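You operate a simulated robot arm through the tools that you are given. There is no shell and no other tool.

Carry out the task below with a simulated robot arm. There is one attempt and no reset: what you move stays moved.

## Task
Sift two blue scoops of flour into the mixing bowl.
Fine: from the flour bin into the sieve; scoop back, sieve on the counter, bin lid shut.

The check looks at the end state, three seconds after you hand in, the way a careful person would. Anything else that was tipped, shoved, dropped, spilled or broken makes it a failure. A push-on lid holds only when it is set on centred and level and pressed home; a screw cap is set on level and turned clockwise until tight.

## Robot
A 7-joint arm with a two-finger parallel gripper, fixed in place. Base frame: the origin is at the foot of the arm, x ahead of it, y to its left, z up; the work surface is at about z = 0. Units: mm, rad, N and s.
With the tool pointing down near the work surface it reaches from about 240 to 620 mm from the base axis. Its first joint turns from -1.152 to 1.152 rad. Payload 2.6 kg.
The TCP is the grasp point between the finger pads, 30 mm short of the fingertips. In the tool frame z runs along the fingers and y along their closing line. Largest opening 94 mm; finger width 28, thickness 10; the body of the gripper, 50 by 96 mm, starts 55 mm behind the TCP.
Orientation is told as [roll, pitch, yaw] about the base's x, y, z axes, in that order, counted from this pose: with the fingers straight down and closing along the base's y, the tool's x points along the base's -x, its y along +y and its z along -z.

## Interface
- The arm moves only by the tool play_rows. Its argument "increments" is a list of rows, each a list of 7 numbers: the shift along the tool's x, y, z in mm, then the turn, a rotation vector about the tool's x, y, z in rad, then the gripper command, from -1 (fully open) to 1 (shut), values between in proportion. In form: [[x, y, z, rx, ry, rz, hand], ...]. A call has 1 to 20 rows; each row shifts and turns the commanded pose from where the row before left it, along the tool's axes as they then stand. Rows are played at 5 a second. More than 50 mm and 0.15 rad between two rows, or a gripper value outside its range, and nothing of the call is played. A pose out of reach is approached as far as the arm can. The call stops where the force on the tool passes 80 N (or 10 N more than at its start, if that is more) or the arm is blocked; 0.2 s more then pass. The fingers move at their own pace (about 72 mm/s each) and stop on an object; they squeeze with about 30 N. The grip force told is the motor's: it shows also when the fingers shut on nothing. Time passes only in rows, and 0.2 s behind the last, so rows that do not move let the fingers close. It gives the time, the measured TCP pose, the force on the tool (base axes), the opening and the grip force at its end, in the units of the frame above (readings bear some noise), with the torque about the TCP (base axes, N m) and any sound that the robot's microphone picked up, and new pictures: "pictures" is both (left out), scene, wrist or none.
- Cameras (640 x 400 px; columns grow to the right, rows downward): "scene" is fixed at [51.7, 450.8, 579.7]; the picture's right is [-0.61, -0.79, 0.00], its down [-0.41, 0.31, -0.86] and it looks along [0.68, -0.52, -0.51] (base axes); focal length 296 px, centre (320, 200). "wrist" rides on the gripper at [76, 14, -102] in the tool frame; the picture's right is [-0.18, 0.98, 0.00], its down [-0.75, -0.14, -0.64] and it looks along [-0.63, -0.12, 0.77] (tool axes); focal length 243 px, centre (320, 200).
- probe_pixels(camera, pixels): there is no depth. For up to 12 entries [column, row, z] of the newest picture of that camera ("zoom" is the newest enlarged one), the place [x, y] in the base frame at which the ray of that pixel passes the height z, good to about 2 mm, but the place of the scene camera against the robot may be out by one fixed shift of up to 18 mm in any direction. No time passes.
- close_up(camera, box): a new picture of the part [left, top, right, bottom] of that camera's present view, enlarged. No time passes.
- sign_off(): hands the job in; it is judged then, once.

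Unless the task says otherwise, let go and move clear before handing in.

The tools are called after ">>>" as a command line: name --pt "numbers of a row" for each row, then --argument value for the rest, lists and objects as JSON in quotes. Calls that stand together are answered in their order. play_rows: Moves the arm, as the interface text tells. Its arguments: {"type":"object","properties":{"increments":{"type":"array","items":{"type":"array","items":{"type":"number"}}},"pictures":{"type":"string","enum":["both","scene","wrist","none"]}},"required":["increments"]} The other tools are called the same way: probe_pixels (camera, pixels) gives the place at which the rays of pixels pass given heights; close_up (camera, box) takes an enlarged picture of a part of a camera's view; sign_off () hands the job in.

At the start:

```text
time: 0.0
position: [331.9, -4.7, 416.4]
tool_rot: [0.001, 0.0, 0.0]
wrist_force: [-0.5, 0.1, 0.2]
moment: [-0.02, 0.0, 0.02]
finger_gap: 94.1
grasp_force: 0.0
```

scene: 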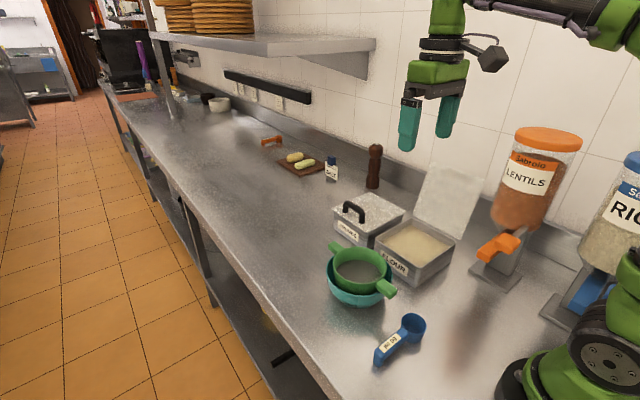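
wrist: 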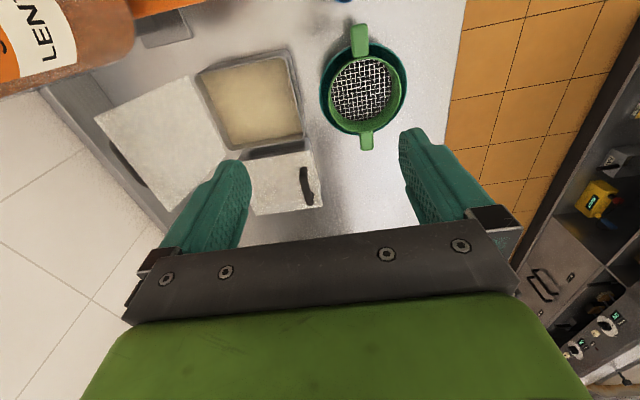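

The scene shows a green sieve sitting on a teal bowl (about px 360,275), a blue scoop (px 400,340), an open flour bin (px 412,248) with its lid leaning open, and another lidded bin. I'll take close-ups before moving.

>>> close_up --camera "scene" --box '[300, 220, 460, 380]'

>>> close_up --camera "scene" --box '[320, 140, 520, 290]'

>>> close_up --camera "wrist" --box '[80, 10, 420, 220]'

```text
2.50 times, centred on (380, 300) of scene
```

zoom: 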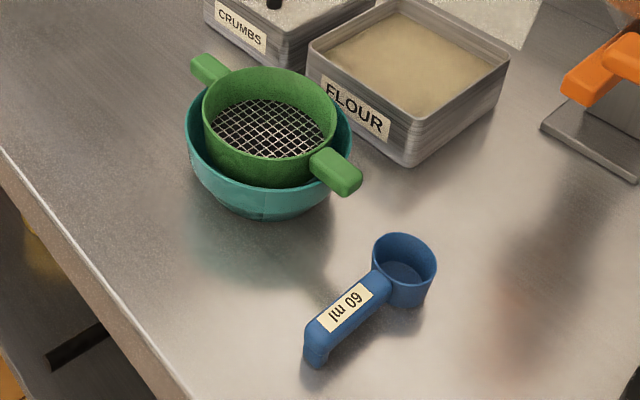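

```text
2.67 times, centred on (420, 215) of scene
```

zoom: 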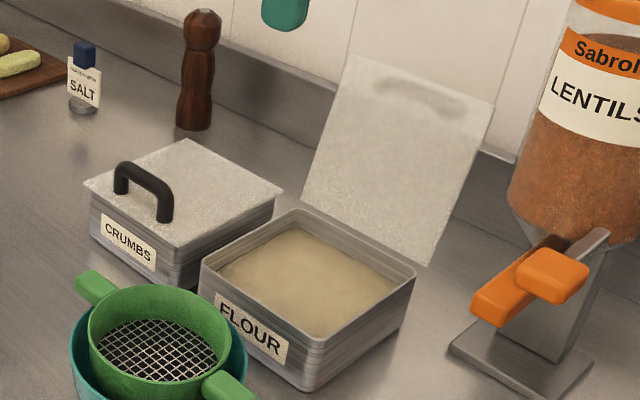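

```text
1.88 times, centred on (250, 115) of wrist
```

zoom: 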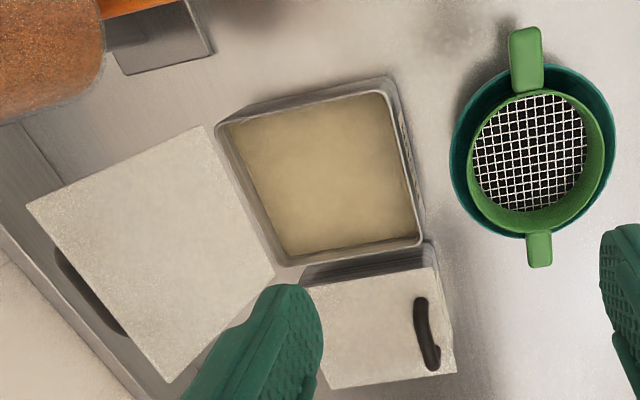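

The close-ups show the bin labelled FLOUR, the 60 ml blue scoop, and a sieve with two handles sitting in the teal bowl. Next I'll probe positions with both cameras: bin corners, bowl, scoop.

>>> probe_pixels --camera "wrist" --pixels '[[195.3, 73.8, 70], [284.6, 51.5, 70], [304.2, 136.5, 70], [228.8, 148.2, 70], [362, 90, 60], [362, 90, 80], [360, 25, 80], [366, 150, 80], [308, 185, 80], [94, 117, 0], [182, 40, 150], [172, 212, 0]]'

>>> probe_pixels --camera "scene" --pixels '[[415, 286, 0], [375, 366, 0], [375, 366, 15], [414, 325, 0], [414, 325, 40], [360, 270, 70], [360, 305, 0], [375, 245, 70], [423, 218, 70], [456, 240, 70], [413, 268, 70], [460, 238, 70]]'

```text
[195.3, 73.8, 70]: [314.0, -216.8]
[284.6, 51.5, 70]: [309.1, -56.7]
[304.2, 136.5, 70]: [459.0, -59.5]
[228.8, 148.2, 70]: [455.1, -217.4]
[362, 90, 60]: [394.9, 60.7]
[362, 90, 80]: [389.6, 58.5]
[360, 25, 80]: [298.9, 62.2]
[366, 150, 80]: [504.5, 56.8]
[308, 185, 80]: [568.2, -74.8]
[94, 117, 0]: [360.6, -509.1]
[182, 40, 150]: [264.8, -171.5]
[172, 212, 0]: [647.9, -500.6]
```

```text
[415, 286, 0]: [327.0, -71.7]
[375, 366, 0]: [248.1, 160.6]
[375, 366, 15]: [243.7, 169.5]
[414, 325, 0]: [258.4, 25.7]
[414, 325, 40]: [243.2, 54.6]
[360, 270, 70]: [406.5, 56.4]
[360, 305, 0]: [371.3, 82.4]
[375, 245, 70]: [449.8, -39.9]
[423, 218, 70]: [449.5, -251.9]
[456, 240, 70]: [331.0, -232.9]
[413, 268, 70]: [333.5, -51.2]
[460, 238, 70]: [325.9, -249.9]
```

The wrist view does not reach the scoop, since its top edge is almost straight down. I'll back the arm off and move left so the wrist camera sees the scoop and bowl.

>>> play_rows --pt "15 15 0 0 0 0 -1" --pt "15 15 0 0 0 0 -1" --pt "15 15 0 0 0 0 -1" --pt "15 15 0 0 0 0 -1" --pt "0 0 0 0 0 0 -1"

```text
time: 1.2
position: [272.8, 56.9, 414.4]
tool_rot: [0.001, 0.001, -0.003]
wrist_force: [-0.2, 0.4, -0.1]
moment: [0.01, -0.04, 0.03]
finger_gap: 93.8
grasp_force: 0.0
```

scene: 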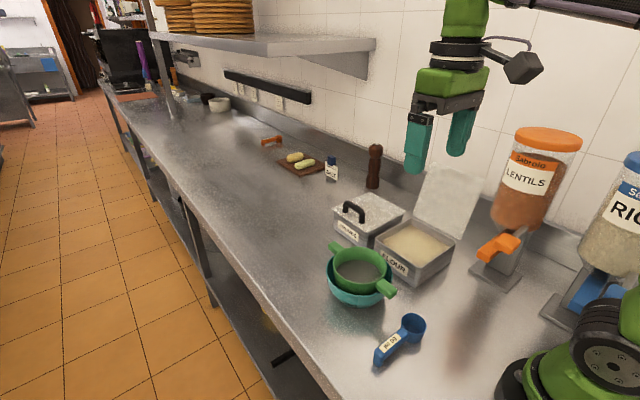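
wrist: 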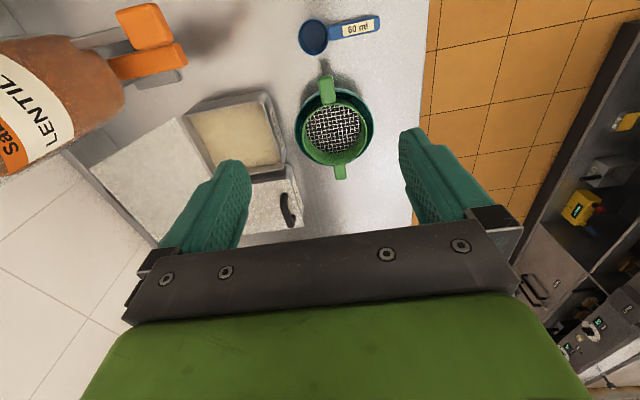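

The scoop is now in the wrist view (cup at ~px 313,36, handle end at ~380,22). I'll enlarge it and probe.

>>> close_up --camera "wrist" --box '[270, 0, 410, 88]'

>>> close_up --camera "wrist" --box '[60, 60, 400, 240]'

>>> close_up --camera "scene" --box '[350, 300, 450, 380]'

```text
4.55 times, centred on (340, 44) of wrist
```

zoom: 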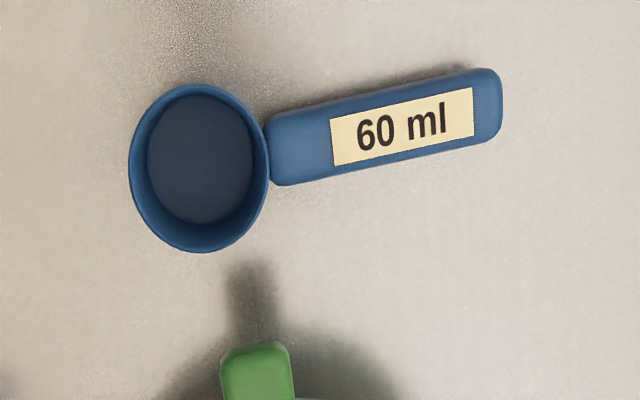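

```text
1.88 times, centred on (230, 150) of wrist
```

zoom: 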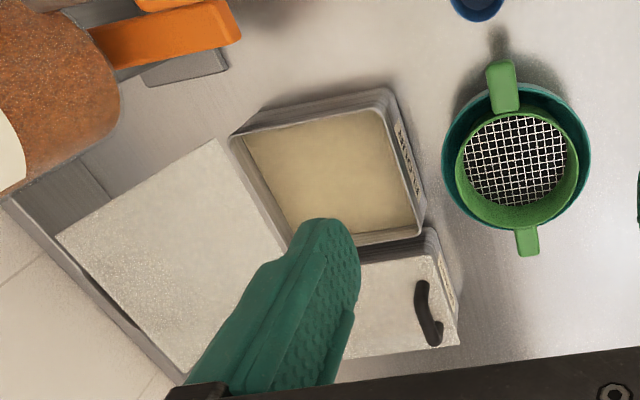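

```text
5.00 times, centred on (400, 340) of scene
```

zoom: 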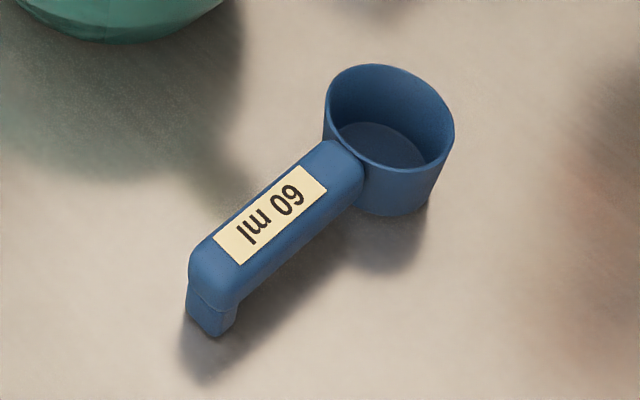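

>>> probe_pixels --camera "wrist" --pixels '[[298.1, 37, 40], [329, 33, 40], [313.7, 18.5, 40], [313.7, 55.4, 40], [329, 26, 40], [332.5, 40.5, 40], [379.5, 15.4, 40], [379.5, 29.7, 40], [343, 26, 40], [374, 22, 40], [312, 36, 2], [329, 33, 30]]'

>>> probe_pixels --camera "scene" --pixels '[[401, 319, 40], [427, 324, 40], [413, 313, 40], [414, 332.5, 40], [413, 343, 0], [378, 367.4, 0], [380, 355, 40], [404, 329, 40], [401, 319, 35], [427, 324, 35]]'

```text
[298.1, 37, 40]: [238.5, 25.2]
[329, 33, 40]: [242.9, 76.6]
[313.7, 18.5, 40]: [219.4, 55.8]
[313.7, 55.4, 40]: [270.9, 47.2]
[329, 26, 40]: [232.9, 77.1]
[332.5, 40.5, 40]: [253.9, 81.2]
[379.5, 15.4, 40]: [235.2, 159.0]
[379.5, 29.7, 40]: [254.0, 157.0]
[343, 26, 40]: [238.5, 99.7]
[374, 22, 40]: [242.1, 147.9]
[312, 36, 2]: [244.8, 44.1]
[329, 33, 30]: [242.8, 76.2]
```

```text
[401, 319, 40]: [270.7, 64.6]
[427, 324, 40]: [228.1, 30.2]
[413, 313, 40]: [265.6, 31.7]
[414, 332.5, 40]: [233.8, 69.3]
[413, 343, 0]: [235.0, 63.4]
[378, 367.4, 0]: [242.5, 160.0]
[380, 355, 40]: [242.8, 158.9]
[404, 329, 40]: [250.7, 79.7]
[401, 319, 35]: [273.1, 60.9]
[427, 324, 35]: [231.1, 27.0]
```

>>> probe_pixels --camera "wrist" --pixels '[[182.2, 115.5, 70], [182.2, 115.5, 100], [266.2, 90.5, 70], [266.2, 90.5, 100], [285.3, 168.6, 70], [285.3, 168.6, 100], [333, 127, 60], [333, 127, 80], [326, 85, 80], [340, 172, 80], [296.5, 120, 60], [372, 120, 60]]'

>>> probe_pixels --camera "scene" --pixels '[[375.8, 238, 70], [411.7, 218.8, 70], [455.6, 240.5, 70], [416, 271, 70], [375.8, 238, 90], [411.7, 218.8, 90], [455.6, 240.5, 90], [416, 271, 90], [415, 286, 0], [450, 262, 0]]'

```text
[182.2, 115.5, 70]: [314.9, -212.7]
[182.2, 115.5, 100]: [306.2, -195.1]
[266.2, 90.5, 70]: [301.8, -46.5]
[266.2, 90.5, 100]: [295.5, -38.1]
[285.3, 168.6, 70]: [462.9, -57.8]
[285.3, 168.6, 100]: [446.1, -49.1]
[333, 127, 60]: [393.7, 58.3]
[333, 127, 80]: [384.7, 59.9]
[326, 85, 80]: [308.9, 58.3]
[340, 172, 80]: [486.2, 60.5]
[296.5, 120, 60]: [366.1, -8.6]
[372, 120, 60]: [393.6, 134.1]
```

```text
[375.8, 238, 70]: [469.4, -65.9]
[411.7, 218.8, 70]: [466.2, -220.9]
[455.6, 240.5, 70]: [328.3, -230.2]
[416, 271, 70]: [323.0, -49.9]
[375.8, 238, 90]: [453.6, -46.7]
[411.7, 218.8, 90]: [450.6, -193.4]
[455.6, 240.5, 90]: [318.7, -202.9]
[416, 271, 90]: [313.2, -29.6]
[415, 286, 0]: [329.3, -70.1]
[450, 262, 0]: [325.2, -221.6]
```

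I need a sharper estimate of the bin rim and height, so I'll enlarge the bin in the scene view.

>>> close_up --camera "scene" --box '[360, 210, 470, 290]'

```text
5.00 times, centred on (415, 250) of scene
```

zoom: 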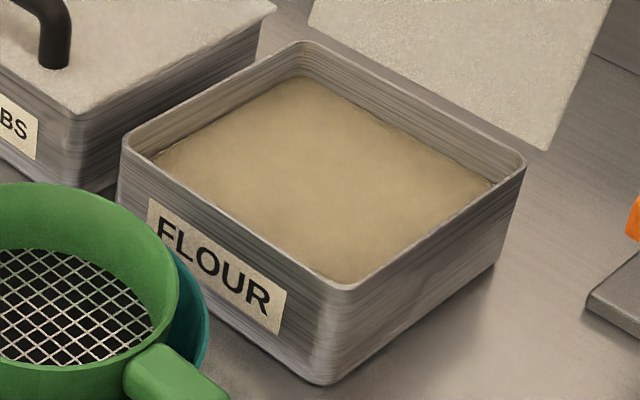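

>>> probe_pixels --camera "zoom" --pixels '[[122, 143, 70], [300, 42, 70], [526, 165, 70], [345, 290, 70], [322, 383, 0], [500, 262, 0], [547, 150, 0], [547, 150, 70], [308, 22, 0], [308, 22, 70], [526, 165, 60], [345, 290, 60]]'

```text
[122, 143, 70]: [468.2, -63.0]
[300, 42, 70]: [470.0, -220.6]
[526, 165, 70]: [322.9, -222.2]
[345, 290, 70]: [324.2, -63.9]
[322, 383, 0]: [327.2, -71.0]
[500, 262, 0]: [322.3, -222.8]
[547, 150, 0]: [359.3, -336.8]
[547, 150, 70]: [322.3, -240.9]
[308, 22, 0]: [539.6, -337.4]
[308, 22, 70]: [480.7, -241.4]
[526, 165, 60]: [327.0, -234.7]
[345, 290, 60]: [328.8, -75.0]
```

>>> probe_pixels --camera "wrist" --pixels '[[174.2, 118.1, 70], [174.2, 118.1, 0], [211.4, 175.5, 70], [211.4, 175.5, 0], [90.3, 169.7, 0], [90.3, 169.7, 100], [90.3, 169.7, 200], [159.4, 243, 0], [159.4, 243, 100], [159.4, 243, 200]]'

>>> close_up --camera "scene" --box '[390, 140, 510, 250]'

```text
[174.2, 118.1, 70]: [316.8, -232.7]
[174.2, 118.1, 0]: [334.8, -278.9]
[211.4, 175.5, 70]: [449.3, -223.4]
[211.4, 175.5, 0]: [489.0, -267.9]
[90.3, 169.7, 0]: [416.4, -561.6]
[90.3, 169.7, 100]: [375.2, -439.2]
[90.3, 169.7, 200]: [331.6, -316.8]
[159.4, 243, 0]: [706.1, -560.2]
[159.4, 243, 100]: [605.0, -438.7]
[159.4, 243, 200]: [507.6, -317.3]
```

```text
3.64 times, centred on (450, 195) of scene
```

zoom: 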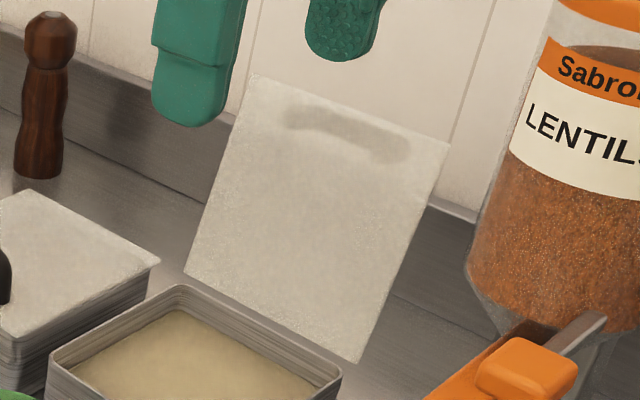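

Rim triangulation: flour bin spans x≈311..459, y≈-217..-58, with its rim at z≈70, and its lid is hinged at the back. The scoop handle runs along +y from (243,79) to (244.6,158), cup centre (245,51). I'll yaw the tool so the fingers close across the handle (along x).

>>> play_rows --pt "0 0 0 0 0 -0.1428 -1" --pt "0 0 0 0 0 -0.1428 -1" --pt "0 0 0 0 0 -0.1428 -1" --pt "0 0 0 0 0 -0.1428 -1" --pt "0 0 0 0 0 -0.1428 -1" --pt "0 0 0 0 0 -0.1428 -1" --pt "0 0 0 0 0 -0.1428 -1" --pt "0 0 0 0 0 -0.1428 -1" --pt "0 0 0 0 0 -0.1428 -1" --pt "0 0 0 0 0 -0.1428 -1" --pt "0 0 0 0 0 -0.1428 -1" --pt "0 0 0 0 0 0 -1"

```text
time: 3.8
position: [271.6, 56.3, 416.4]
tool_rot: [0.0, -0.001, 1.573]
wrist_force: [0.9, 0.0, 0.0]
moment: [0.02, 0.01, 0.01]
finger_gap: 93.9
grasp_force: 0.1
```

scene: 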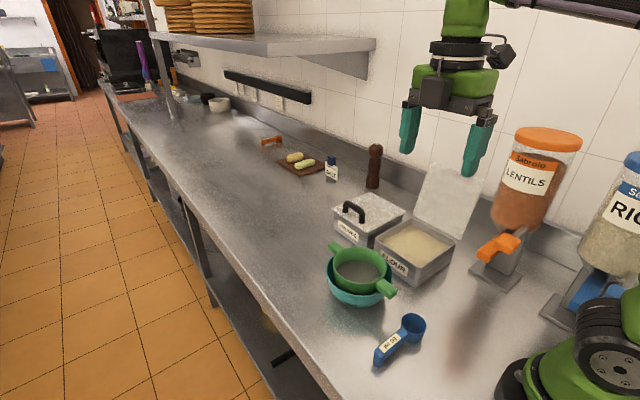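
wrist: 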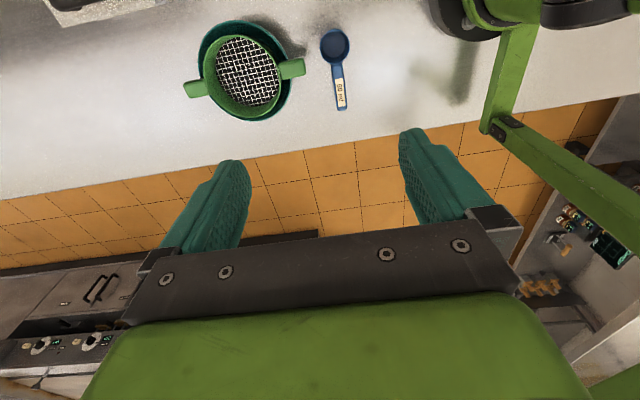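

Yaw reached 1.573 as intended. I'll move above the handle and then lean the tool back about 45° (gripper body toward +y), so tipping for the pour stays within range later.

>>> play_rows --pt "-19.25 7 25 0 0 0 -1" --pt "-19.25 7 25 0 0 0 -1" --pt "-19.25 7 25 0 0 0 -1" --pt "-19.25 7 25 0 0 0 -1" --pt "0 0 0 0 0.131 0 -1" --pt "0 0 0 0 0.131 0 -1" --pt "0 0 0 0 0.131 0 -1" --pt "0 0 0 0 0.131 0 -1" --pt "0 0 0 0 0.131 0 -1" --pt "0 0 0 0 0.131 0 -1" --pt "0 0 0 0 0 0 -1"

```text
time: 6.2
position: [243.6, 133.2, 316.0]
tool_rot: [0.0, 0.786, 1.571]
wrist_force: [1.0, 0.2, 0.4]
moment: [0.0, -0.03, 0.02]
finger_gap: 93.8
grasp_force: 0.0
```

scene: 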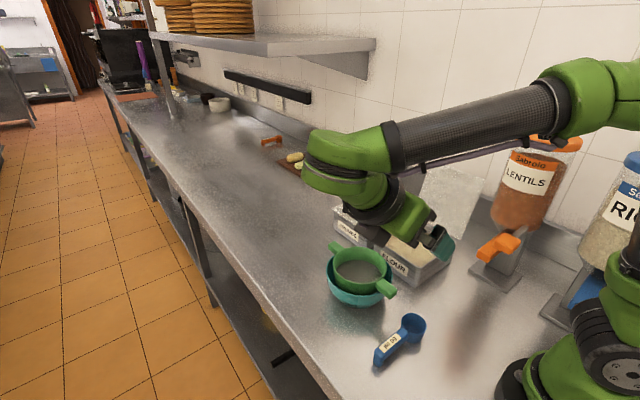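
wrist: 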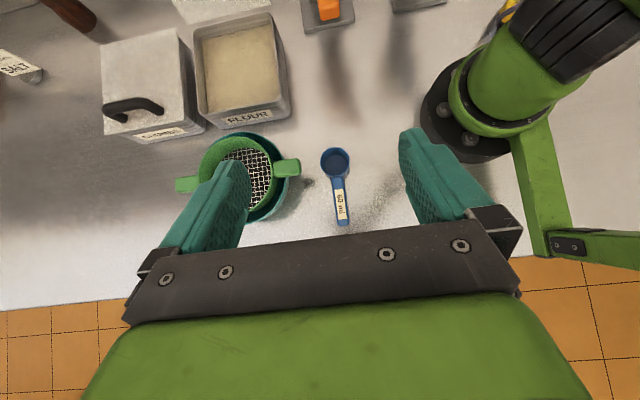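

The tilt held at 0.786 rad, and the scoop now sits between the fingers in the wrist view (cup ~335,162; handle end ~343,222). I'll enlarge this view to refine its position.

>>> close_up --camera "wrist" --box '[290, 135, 400, 235]'

>>> close_up --camera "wrist" --box '[160, 110, 330, 230]'

>>> close_up --camera "wrist" --box '[90, 0, 310, 140]'

```text
4.00 times, centred on (345, 185) of wrist
```

zoom: 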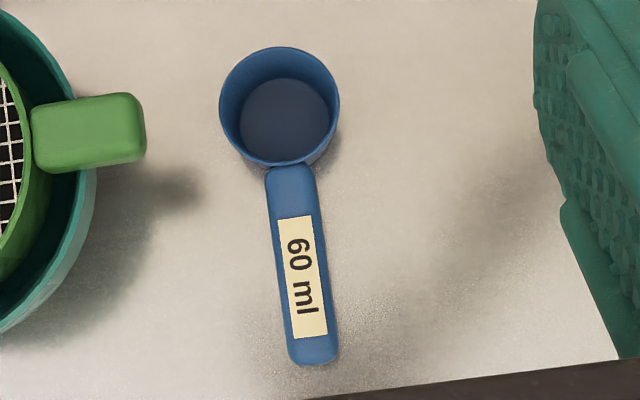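

```text
3.33 times, centred on (245, 170) of wrist
```

zoom: 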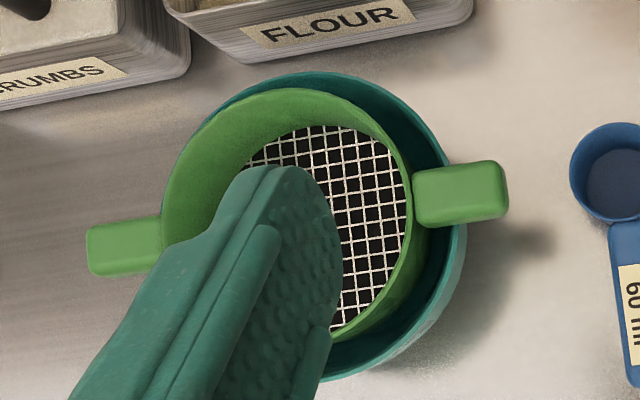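

```text
2.86 times, centred on (200, 70) of wrist
```

zoom: 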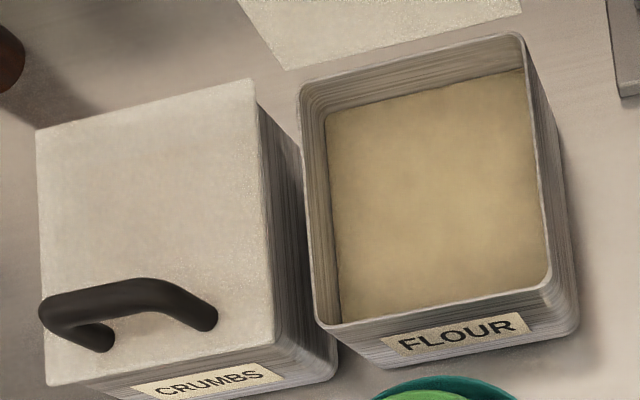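

>>> probe_pixels --camera "wrist" --pixels '[[319.75, 161.25, 40], [350, 161.25, 40], [335, 146.75, 40], [335.5, 176.5, 40], [331.75, 178, 38], [344, 177, 38], [337.5, 225.5, 38], [349.5, 223.75, 38], [301.4, 158.6, 85], [301.4, 174.5, 85], [301.4, 158.6, 70], [301.4, 174.5, 70]]'

```text
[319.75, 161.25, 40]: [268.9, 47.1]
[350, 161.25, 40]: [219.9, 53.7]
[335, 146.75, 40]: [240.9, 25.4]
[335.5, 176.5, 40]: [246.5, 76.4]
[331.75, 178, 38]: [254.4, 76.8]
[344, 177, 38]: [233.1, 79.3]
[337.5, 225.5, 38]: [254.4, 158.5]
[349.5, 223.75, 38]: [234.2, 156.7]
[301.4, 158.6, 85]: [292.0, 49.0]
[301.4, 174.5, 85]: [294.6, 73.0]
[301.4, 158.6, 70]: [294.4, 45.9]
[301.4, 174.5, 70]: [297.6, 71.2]
```

Scoop cup centre refined to (244.5, 50.7) and handle centreline to x≈244, y 78..158. I'll descend over the handle with the fingers half open and stop above it to check.

>>> play_rows --pt "-25 0 25 0 0 0 -0.15" --pt "-25 0 25 0 0 0 -0.15" --pt "-25 0 25 0 0 0 -0.15" --pt "-25 0 25 0 0 0 -0.15" --pt "-25 0 25 0 0 0 -0.15" --pt "-25 0 25 0 0 0 -0.15" --pt "-25 0 25 0 0 0 -0.15" --pt "0 0 0 0 0 0 -0.15"

```text
time: 8.0
position: [245.0, 131.4, 68.1]
tool_rot: [0.0, 0.786, 1.571]
wrist_force: [0.6, 1.5, 0.4]
moment: [-0.02, -0.02, -0.02]
finger_gap: 54.2
grasp_force: 0.0
```

scene: 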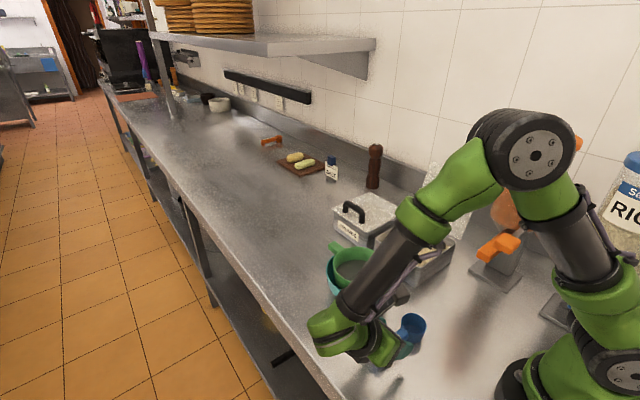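
wrist: 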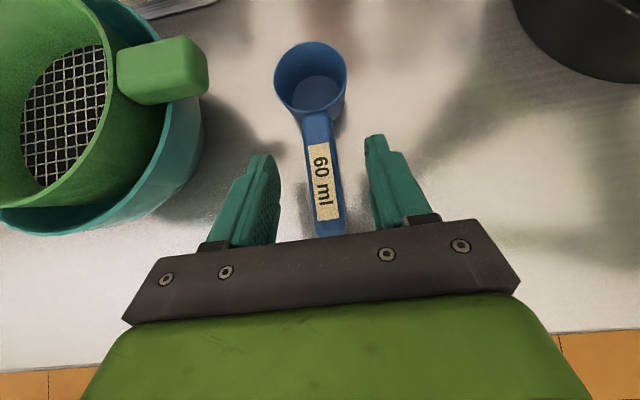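

The handle (label ~320,185) is centred between the fingers. I'll lower the last 30 mm and close gently.

>>> play_rows --pt "-8 0 7 0 0 0 -0.15" --pt "-8 0 7 0 0 0 -0.15" --pt "-7 0 6 0 0 0 -0.15" --pt "0 0 0 0 0 0 -0.15" --pictures "wrist"

```text
time: 9.0
position: [244.5, 136.2, 37.8]
tool_rot: [-0.001, 0.787, 1.57]
wrist_force: [0.2, 1.4, -0.1]
moment: [0.02, 0.02, 0.0]
finger_gap: 54.0
grasp_force: 0.0
```

wrist: 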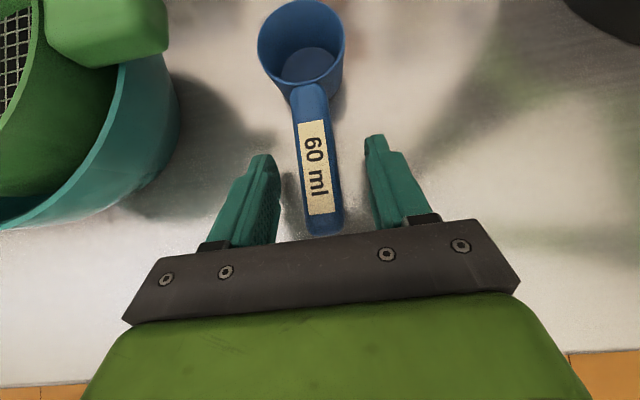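

>>> play_rows --pt "0 0 0 0 0 0 0.3" --pt "0 0 0 0 0 0 0.6" --pt "0 0 0 0 0 0 1" --pt "0 0 0 0 0 0 1" --pictures "wrist"

```text
time: 10.0
position: [244.2, 134.7, 37.2]
tool_rot: [-0.001, 0.788, 1.57]
wrist_force: [-0.5, -0.1, 0.9]
moment: [0.02, 0.03, 0.01]
finger_gap: 25.2
grasp_force: 29.9
```

wrist: 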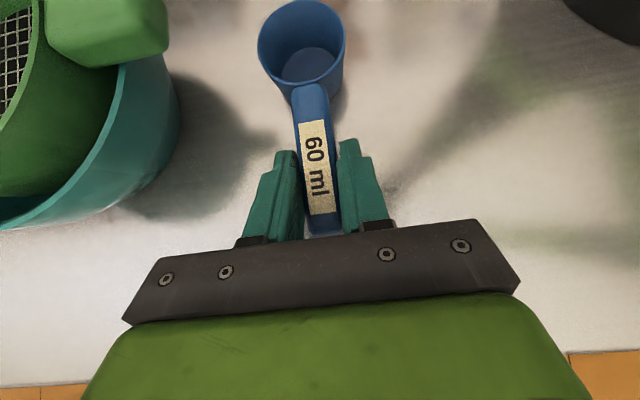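

Grip is on the handle (gap 25 mm, 30 N). I'll lift straight up and check that the scoop stays level.

>>> play_rows --pt "7 0 -7 0 0 0 1" --pt "14 0 -14 0 0 0 1" --pt "25 0 -25 0 0 0 1" --pt "25 0 -25 0 0 0 1" --pt "25 0 -25 0 0 0 1" --pt "25 0 -25 0 0 0 1" --pt "0 0 0 0 0 0 1"

```text
time: 11.6
position: [243.6, 133.0, 213.2]
tool_rot: [0.0, 0.787, 1.57]
wrist_force: [-0.2, 0.1, 0.1]
moment: [0.01, 0.01, -0.02]
finger_gap: 25.2
grasp_force: 30.2
```

scene: 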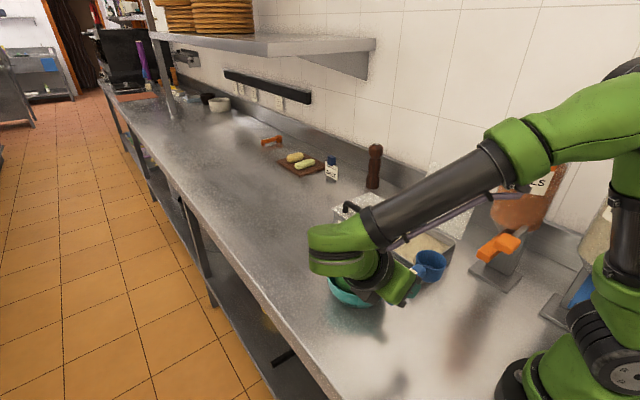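
wrist: 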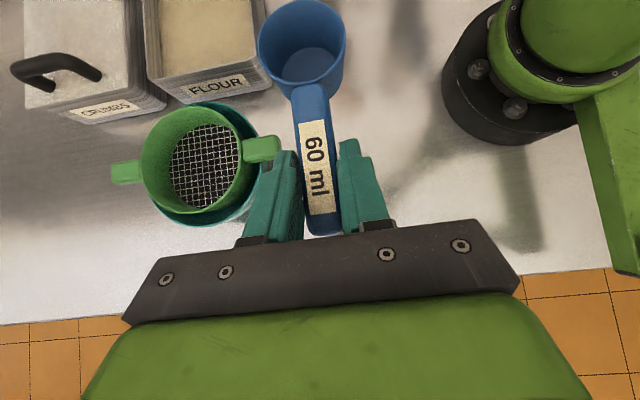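

The scoop is held level. From this lower viewpoint I'll enlarge the sieve and bin to triangulate their heights.

>>> close_up --camera "wrist" --box '[100, 90, 300, 230]'

>>> close_up --camera "wrist" --box '[130, 0, 290, 110]'

```text
2.86 times, centred on (200, 160) of wrist
```

zoom: 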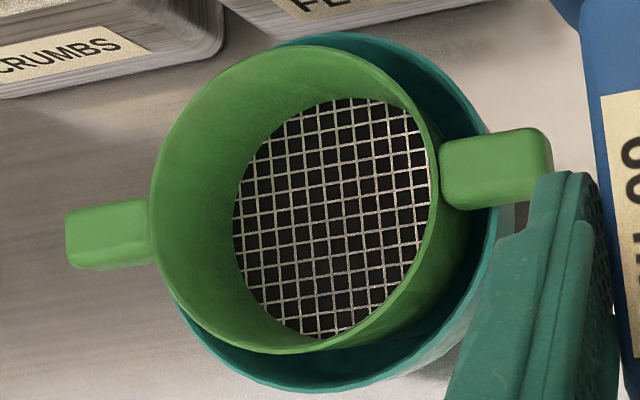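

```text
3.64 times, centred on (210, 55) of wrist
```

zoom: 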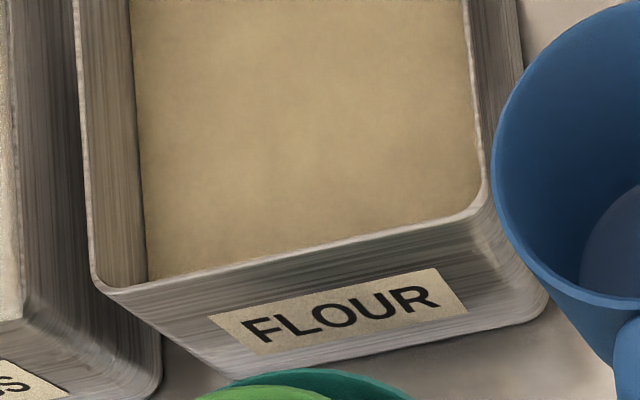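

>>> probe_pixels --camera "wrist" --pixels '[[279.6, 137.2, 85], [279.6, 137.2, 70], [280.9, 158, 85], [280.9, 158, 70], [140.1, 163.4, 85], [241.8, 142.4, 85], [196.4, 105.7, 85], [196.4, 213, 85], [148.1, 78.3, 70], [257.2, 56.3, 70], [272.5, 83.8, 0], [111.4, 165.2, 85]]'

```text
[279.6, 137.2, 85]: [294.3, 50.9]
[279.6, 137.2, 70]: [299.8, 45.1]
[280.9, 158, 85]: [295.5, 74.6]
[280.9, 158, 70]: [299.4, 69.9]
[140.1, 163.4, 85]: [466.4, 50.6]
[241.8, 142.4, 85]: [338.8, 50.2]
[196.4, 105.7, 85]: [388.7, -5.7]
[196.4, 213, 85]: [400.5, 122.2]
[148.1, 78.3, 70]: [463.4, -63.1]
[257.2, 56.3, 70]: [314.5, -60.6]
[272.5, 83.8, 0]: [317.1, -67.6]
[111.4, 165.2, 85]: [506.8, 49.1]
```

>>> probe_pixels --camera "wrist" --pixels '[[146.7, 55, 70], [161.3, 55, 70], [161.3, 55, 55], [161.3, 55, 45], [161.3, 55, 35], [253, 50, 70], [313, 50, 250], [300, 42, 215]]'

>>> close_up --camera "wrist" --box '[240, 0, 380, 90]'

```text
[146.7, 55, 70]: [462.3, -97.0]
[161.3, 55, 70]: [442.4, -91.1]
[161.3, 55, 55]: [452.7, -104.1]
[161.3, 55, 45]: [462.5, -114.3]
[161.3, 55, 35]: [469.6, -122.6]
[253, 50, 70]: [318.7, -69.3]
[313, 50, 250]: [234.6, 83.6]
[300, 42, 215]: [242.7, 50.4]
```

```text
4.44 times, centred on (310, 45) of wrist
```

zoom: 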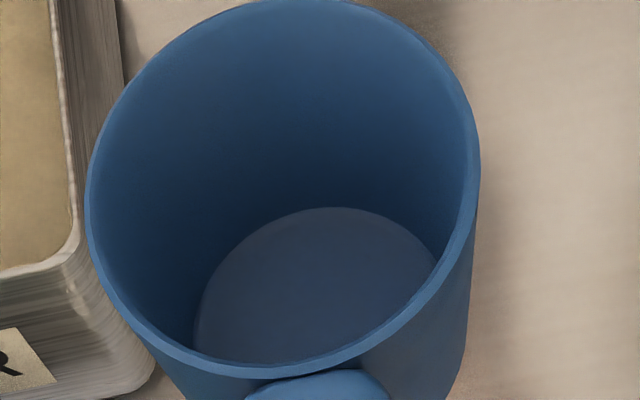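

Heights now: sieve rim z≈90 with centre near (397,58), bin rim 70, flour surface ≈50, and bin centre near (388,-140). I'll carry the empty scoop level to above the front half of the flour bin.

>>> play_rows --pt "25.7 -24 23.3 0 0 0 1" --pt "25.7 -24 23.3 0 0 0 1" --pt "25.7 -24 23.3 0 0 0 1" --pt "25.7 -24 23.3 0 0 0 1" --pt "25.7 -24 23.3 0 0 0 1" --pt "25.7 -24 23.3 0 0 0 1" --pt "0 0 0 0 0 0 1"

```text
time: 13.2
position: [387.9, -73.4, 219.7]
tool_rot: [0.002, 0.788, 1.571]
wrist_force: [0.1, 0.3, -0.5]
moment: [0.04, 0.0, -0.02]
finger_gap: 25.1
grasp_force: 30.2
```

scene: 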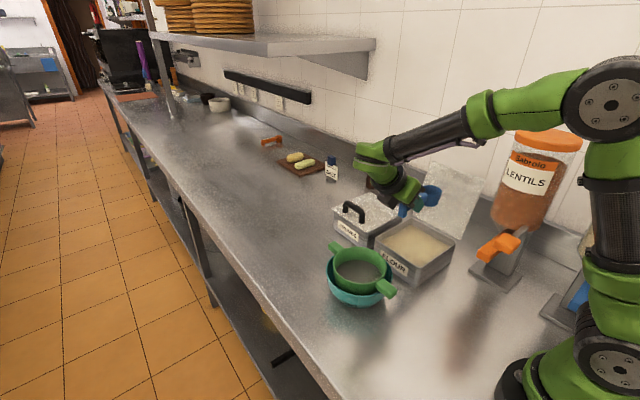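
wrist: 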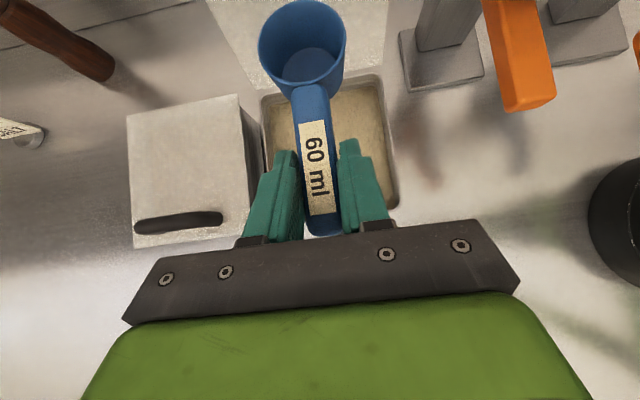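

>>> probe_pixels --camera "wrist" --pixels '[[262, 95, 70], [382, 75, 70], [400, 205, 70], [270, 165, 70], [392, 150, 70], [210, 2, 70], [385, 2, 70]]'

>>> close_up --camera "wrist" --box '[190, 0, 430, 220]'

```text
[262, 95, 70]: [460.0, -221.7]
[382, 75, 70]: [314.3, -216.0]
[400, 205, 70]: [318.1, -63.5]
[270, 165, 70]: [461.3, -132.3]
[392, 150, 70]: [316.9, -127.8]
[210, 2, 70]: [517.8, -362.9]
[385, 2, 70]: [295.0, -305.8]
```

```text
1.82 times, centred on (310, 110) of wrist
```

zoom: 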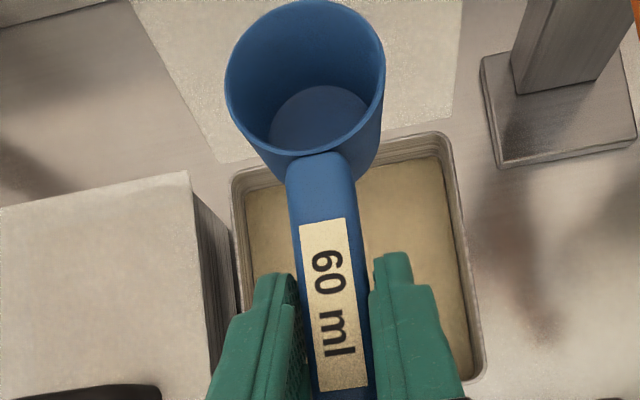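

The bin is x 315–460 and y -219…-62, and the scoop is centred on it at x≈388. I'll tip the cup forward 60° above the flour before plunging.

>>> play_rows --pt "0 0 0 0 -0.1496 0 1" --pt "0 0 0 0 -0.1496 0 1" --pt "0 0 0 0 -0.1496 0 1" --pt "0 0 0 0 -0.1496 0 1" --pt "0 0 0 0 -0.1496 0 1" --pt "0 0 0 0 -0.1496 0 1" --pt "0 0 0 0 -0.1496 0 1" --pt "0 0 0 0 0 0 1"

```text
time: 15.0
position: [387.4, -73.7, 220.9]
tool_rot: [-0.001, -0.261, 1.571]
wrist_force: [0.0, 0.7, -0.8]
moment: [0.02, -0.01, 0.01]
finger_gap: 25.3
grasp_force: 29.7
```

scene: 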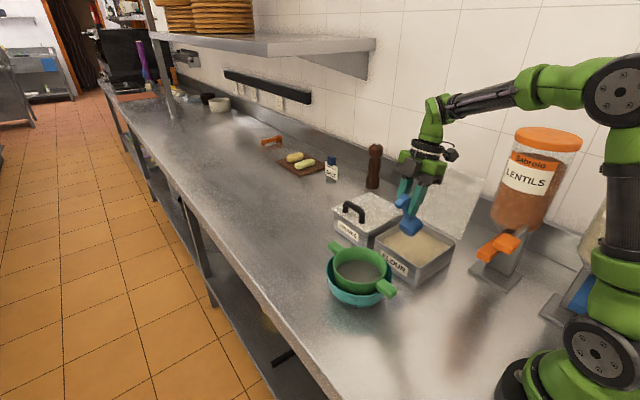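
wrist: 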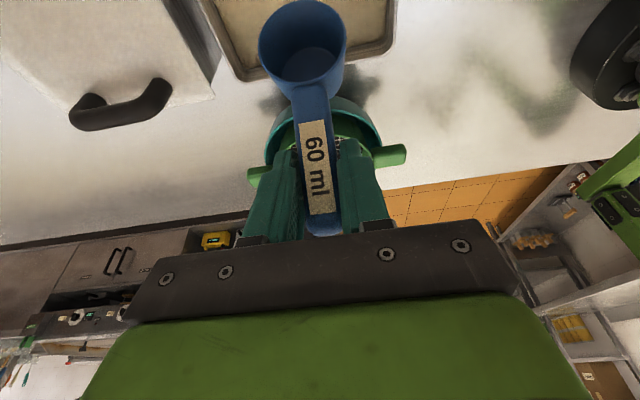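

Scoop is tipped 60° and clear of the bin walls. I'll lower it into the flour slowly and watch the force.

>>> play_rows --pt "8.4 0 29 0 0 0 1" --pt "8.4 0 29 0 0 0 1" --pt "3.1 0 11.6 0 0 0 1" --pt "3.1 0 11.6 0 0 0 1" --pt "2.6 0 9.7 0 0 0 1" --pt "0 0 0 0 0 0 1"

```text
time: 16.4
position: [389.2, -74.0, 125.0]
tool_rot: [0.0, -0.26, 1.571]
wrist_force: [0.7, 0.6, 0.2]
moment: [0.01, 0.01, -0.02]
finger_gap: 25.3
grasp_force: 30.2
```

scene: 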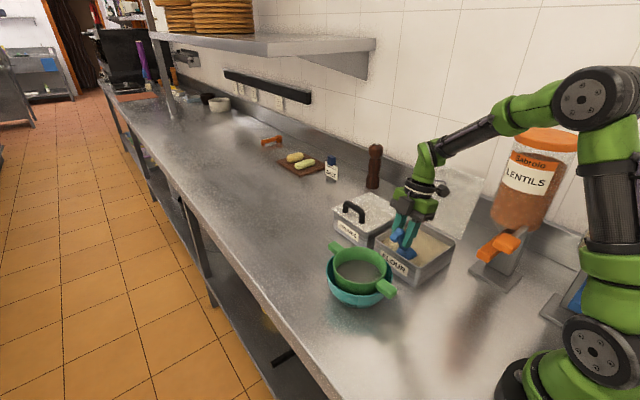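
wrist: 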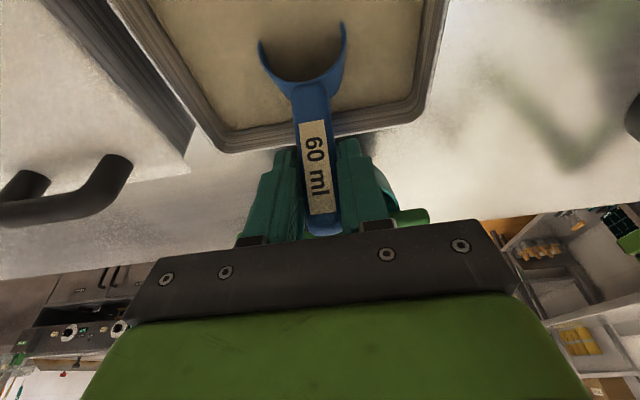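

The cup sank into the flour with almost no force; flour shows inside the tipped cup (~px 305,55). Next I'll sweep forward, then roll the cup level while lifting.

>>> play_rows --pt "11.3 0 -2.4 0 0 0 1" --pt "11.3 0 -2.4 0 0 0 1" --pt "11.3 0 -2.4 0 0 0 1" --pt "-3.37 0 6.77 0 0.1163 0 1" --pt "-4.13 0 6.33 0 0.1163 0 1" --pt "-4.84 0 5.81 0 0.1163 0 1" --pt "-4.98 0 7.26 0 0.1163 0 1" --pt "-5.79 0 6.63 0 0.1163 0 1" --pt "-6.52 0 5.92 0 0.1163 0 1" --pt "0 0 0 0 0 0 1"

```text
time: 18.6
position: [387.9, -79.8, 82.5]
tool_rot: [0.001, 0.437, 1.572]
wrist_force: [0.5, 3.4, 1.2]
moment: [0.06, -0.01, -0.01]
finger_gap: 25.6
grasp_force: 30.1
```

scene: 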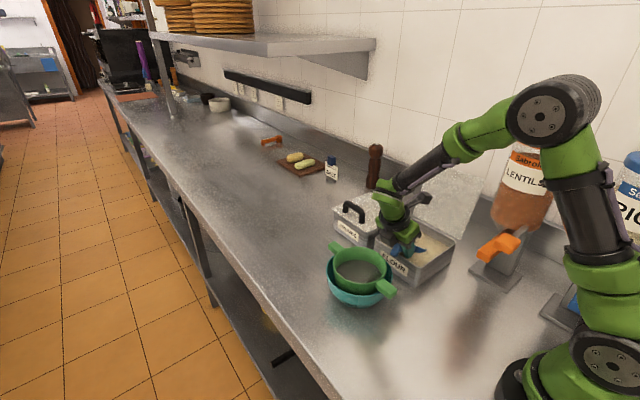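
wrist: 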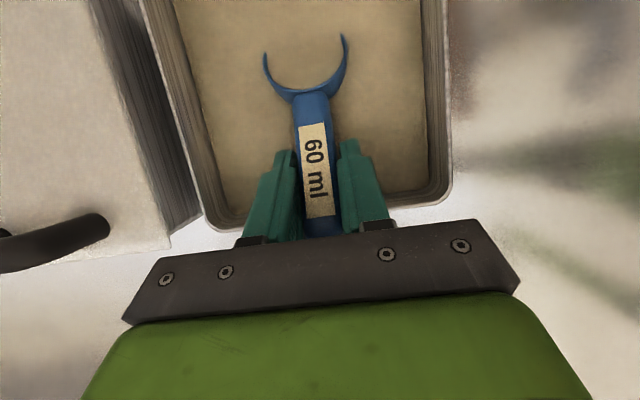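

>>> play_rows --pt "0.13 0 -11.33 0 0.1163 0 1" --pt "1.45 0 -11.24 0 0.1163 0 1" --pt "2.74 0 -11.0 0 0.1163 0 1" --pt "10 0 -10 0 0 0 1" --pt "14 0 -14 0 0 0 1" --pt "14 0 -14 0 0 0 1" --pt "0 0 0 0 0 0 1"

```text
time: 20.2
position: [388.9, -64.6, 167.7]
tool_rot: [0.0, 0.786, 1.571]
wrist_force: [-0.7, 1.0, -0.3]
moment: [0.07, -0.03, -0.02]
finger_gap: 25.4
grasp_force: 29.8
```

scene: 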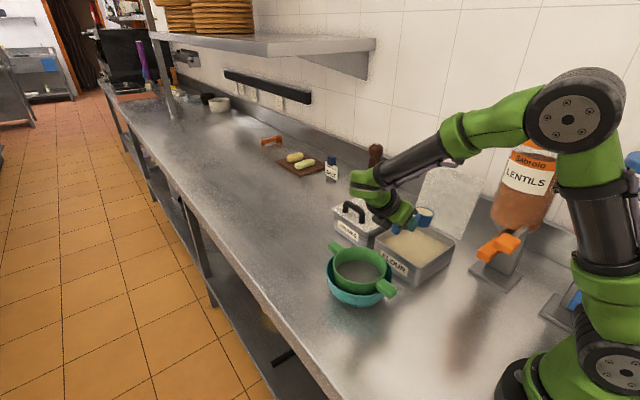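
wrist: 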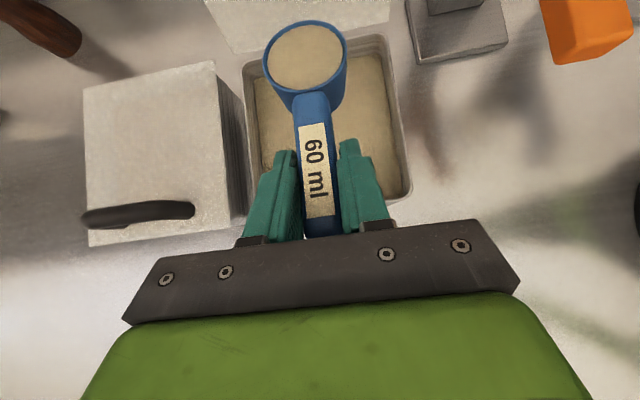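

The cup came up with flour in it (wrist px ~305,57). I'll enlarge to judge the fill level and whether the scoop is still level.

>>> close_up --camera "wrist" --box '[240, 0, 380, 120]'

>>> close_up --camera "scene" --box '[370, 190, 460, 250]'

```text
3.33 times, centred on (310, 60) of wrist
```

zoom: 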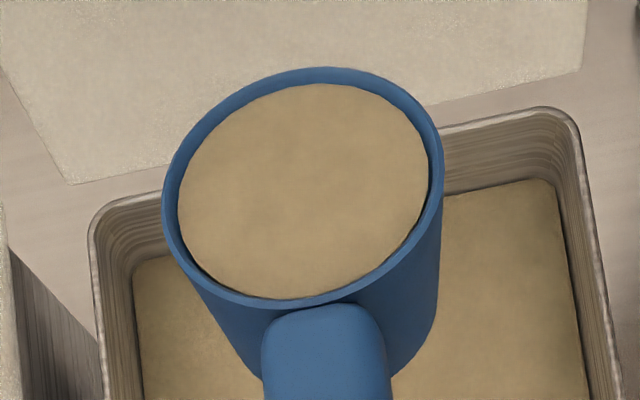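

```text
6.67 times, centred on (415, 220) of scene
```

zoom: 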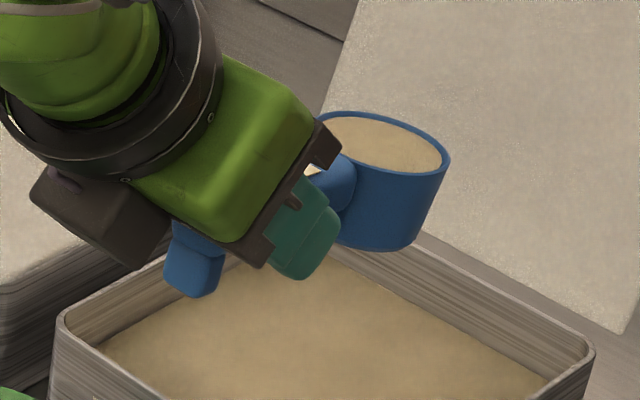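

The cup holds flour just under the rim, but its outline shifted a bit in the wrist view, so the scoop may have pitched slightly in the grip. I'll measure with rim probes.

>>> probe_pixels --camera "wrist" --pixels '[[262.6, 64.5, 170], [347, 57, 170], [307, 20.1, 170], [304, 91.5, 170], [262.6, 64.5, 160], [347, 57, 160], [307, 20.1, 160], [307, 20.1, 150], [304, 91.5, 165], [304, 91.5, 175], [319, 216, 175], [315, 122, 172]]'

```text
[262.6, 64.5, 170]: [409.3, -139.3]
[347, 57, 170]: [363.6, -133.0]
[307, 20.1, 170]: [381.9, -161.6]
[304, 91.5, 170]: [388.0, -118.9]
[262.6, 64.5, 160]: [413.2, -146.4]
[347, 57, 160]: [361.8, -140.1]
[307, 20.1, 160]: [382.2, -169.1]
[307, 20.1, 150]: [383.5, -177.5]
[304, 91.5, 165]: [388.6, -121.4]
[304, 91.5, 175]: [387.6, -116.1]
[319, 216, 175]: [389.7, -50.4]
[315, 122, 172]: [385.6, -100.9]
```

The rim is ~9 mm lower than expected: the scoop has drooped about 8° in the grip. I'll rotate back 0.14 rad to level the cup and look again.

>>> play_rows --pt "0 0 0 0 0.07 0 1" --pt "0 0 0 0 0.07 0 1" --pt "0 0 0 0 0 0 1" --pictures "both"

>>> close_up --camera "scene" --box '[380, 190, 460, 240]'

>>> close_up --camera "wrist" --box '[240, 0, 380, 120]'

```text
time: 21.0
position: [388.5, -66.4, 167.4]
tool_rot: [-0.001, 0.927, 1.57]
wrist_force: [0.6, -0.1, -0.4]
moment: [0.01, -0.02, 0.0]
finger_gap: 24.8
grasp_force: 29.6
```

scene: 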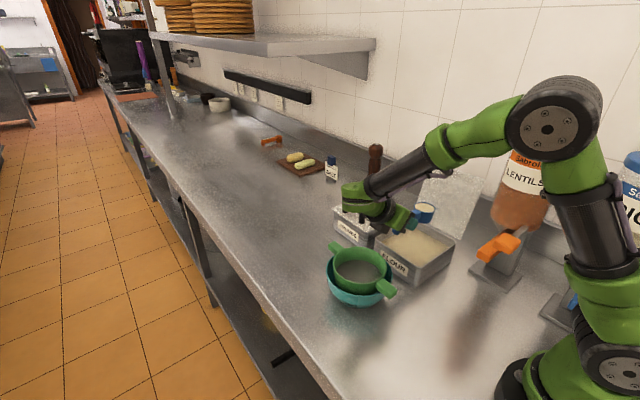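
wrist: 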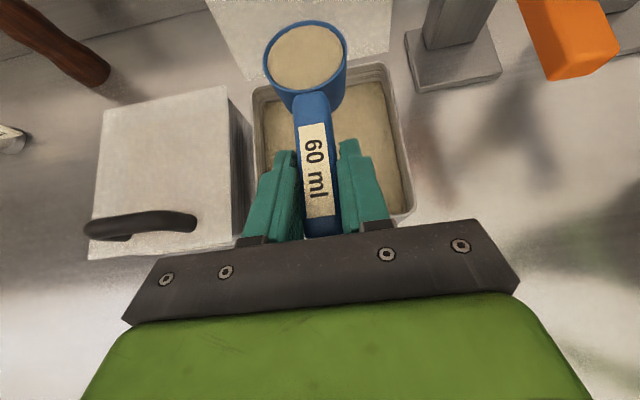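

```text
8.00 times, centred on (420, 215) of scene
```

zoom: 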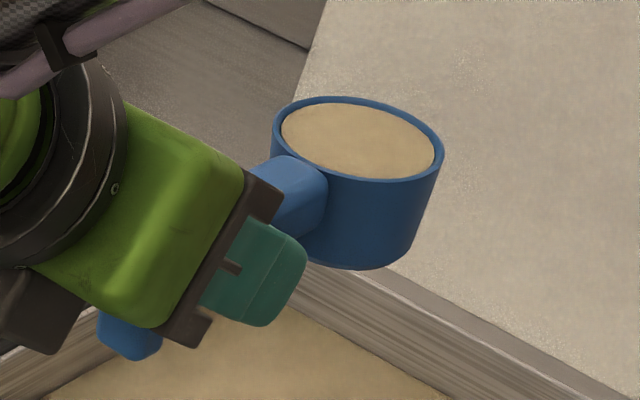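

```text
3.33 times, centred on (310, 60) of wrist
```

zoom: 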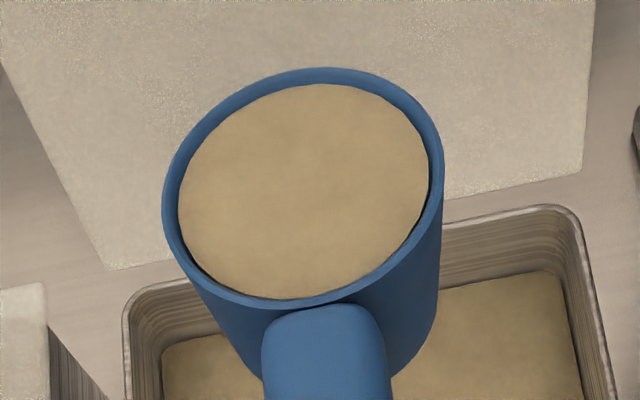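

The cup is level now and full to just under the rim (flour disc flush, zoom ~305,190). I'll carry it slowly over to the sieve, keeping it level.

>>> play_rows --pt "10 0 -8 0 0 0 1" --pt "-13.3 -1.06 -26.1 0 0 0 1" --pt "-13.3 -1.06 -26.1 0 0 0 1" --pt "-13.3 -1.06 -26.1 0 0 0 1" --pt "-13.3 -1.06 -26.1 0 0 0 1" --pt "-13.3 -1.06 -26.1 0 0 0 1" --pt "-13.3 -1.06 -26.1 0 0 0 1" --pt "-13.3 -1.06 -26.1 0 0 0 1" --pt "-13.3 -1.06 -26.1 0 0 0 1" --pt "0 0 0 0 0 0 1"

```text
time: 23.2
position: [395.9, 165.9, 221.7]
tool_rot: [-0.002, 0.923, 1.57]
wrist_force: [0.3, 0.8, -0.6]
moment: [0.0, 0.0, 0.0]
finger_gap: 25.2
grasp_force: 30.1
```

scene: 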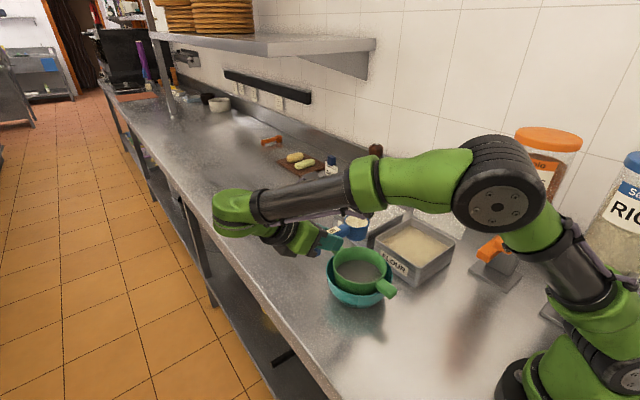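
wrist: 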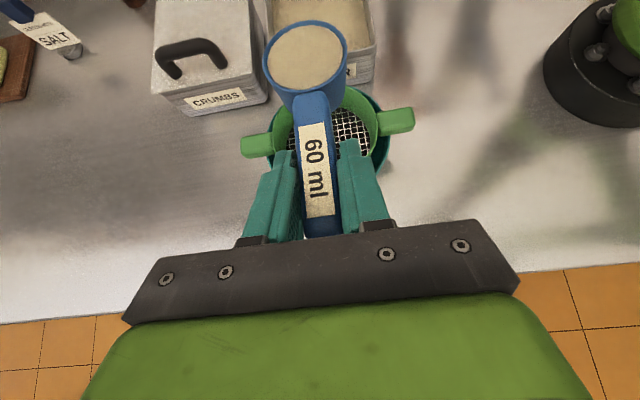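

>>> close_up --camera "wrist" --box '[220, 80, 430, 220]'

>>> probe_pixels --camera "wrist" --pixels '[[414, 110, 92], [414, 130, 92], [241, 139, 92], [243, 157, 92], [379, 115, 92], [275, 140, 92]]'

```text
2.86 times, centred on (325, 150) of wrist
```

zoom: 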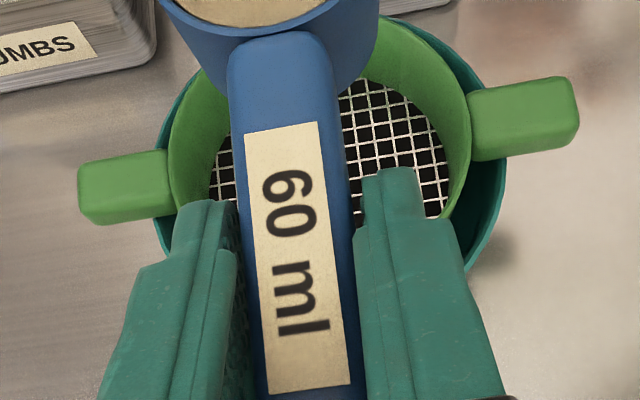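

```text
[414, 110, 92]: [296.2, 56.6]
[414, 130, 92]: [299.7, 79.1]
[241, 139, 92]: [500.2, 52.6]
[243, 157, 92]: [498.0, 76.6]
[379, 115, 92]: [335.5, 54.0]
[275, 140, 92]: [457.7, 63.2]
```

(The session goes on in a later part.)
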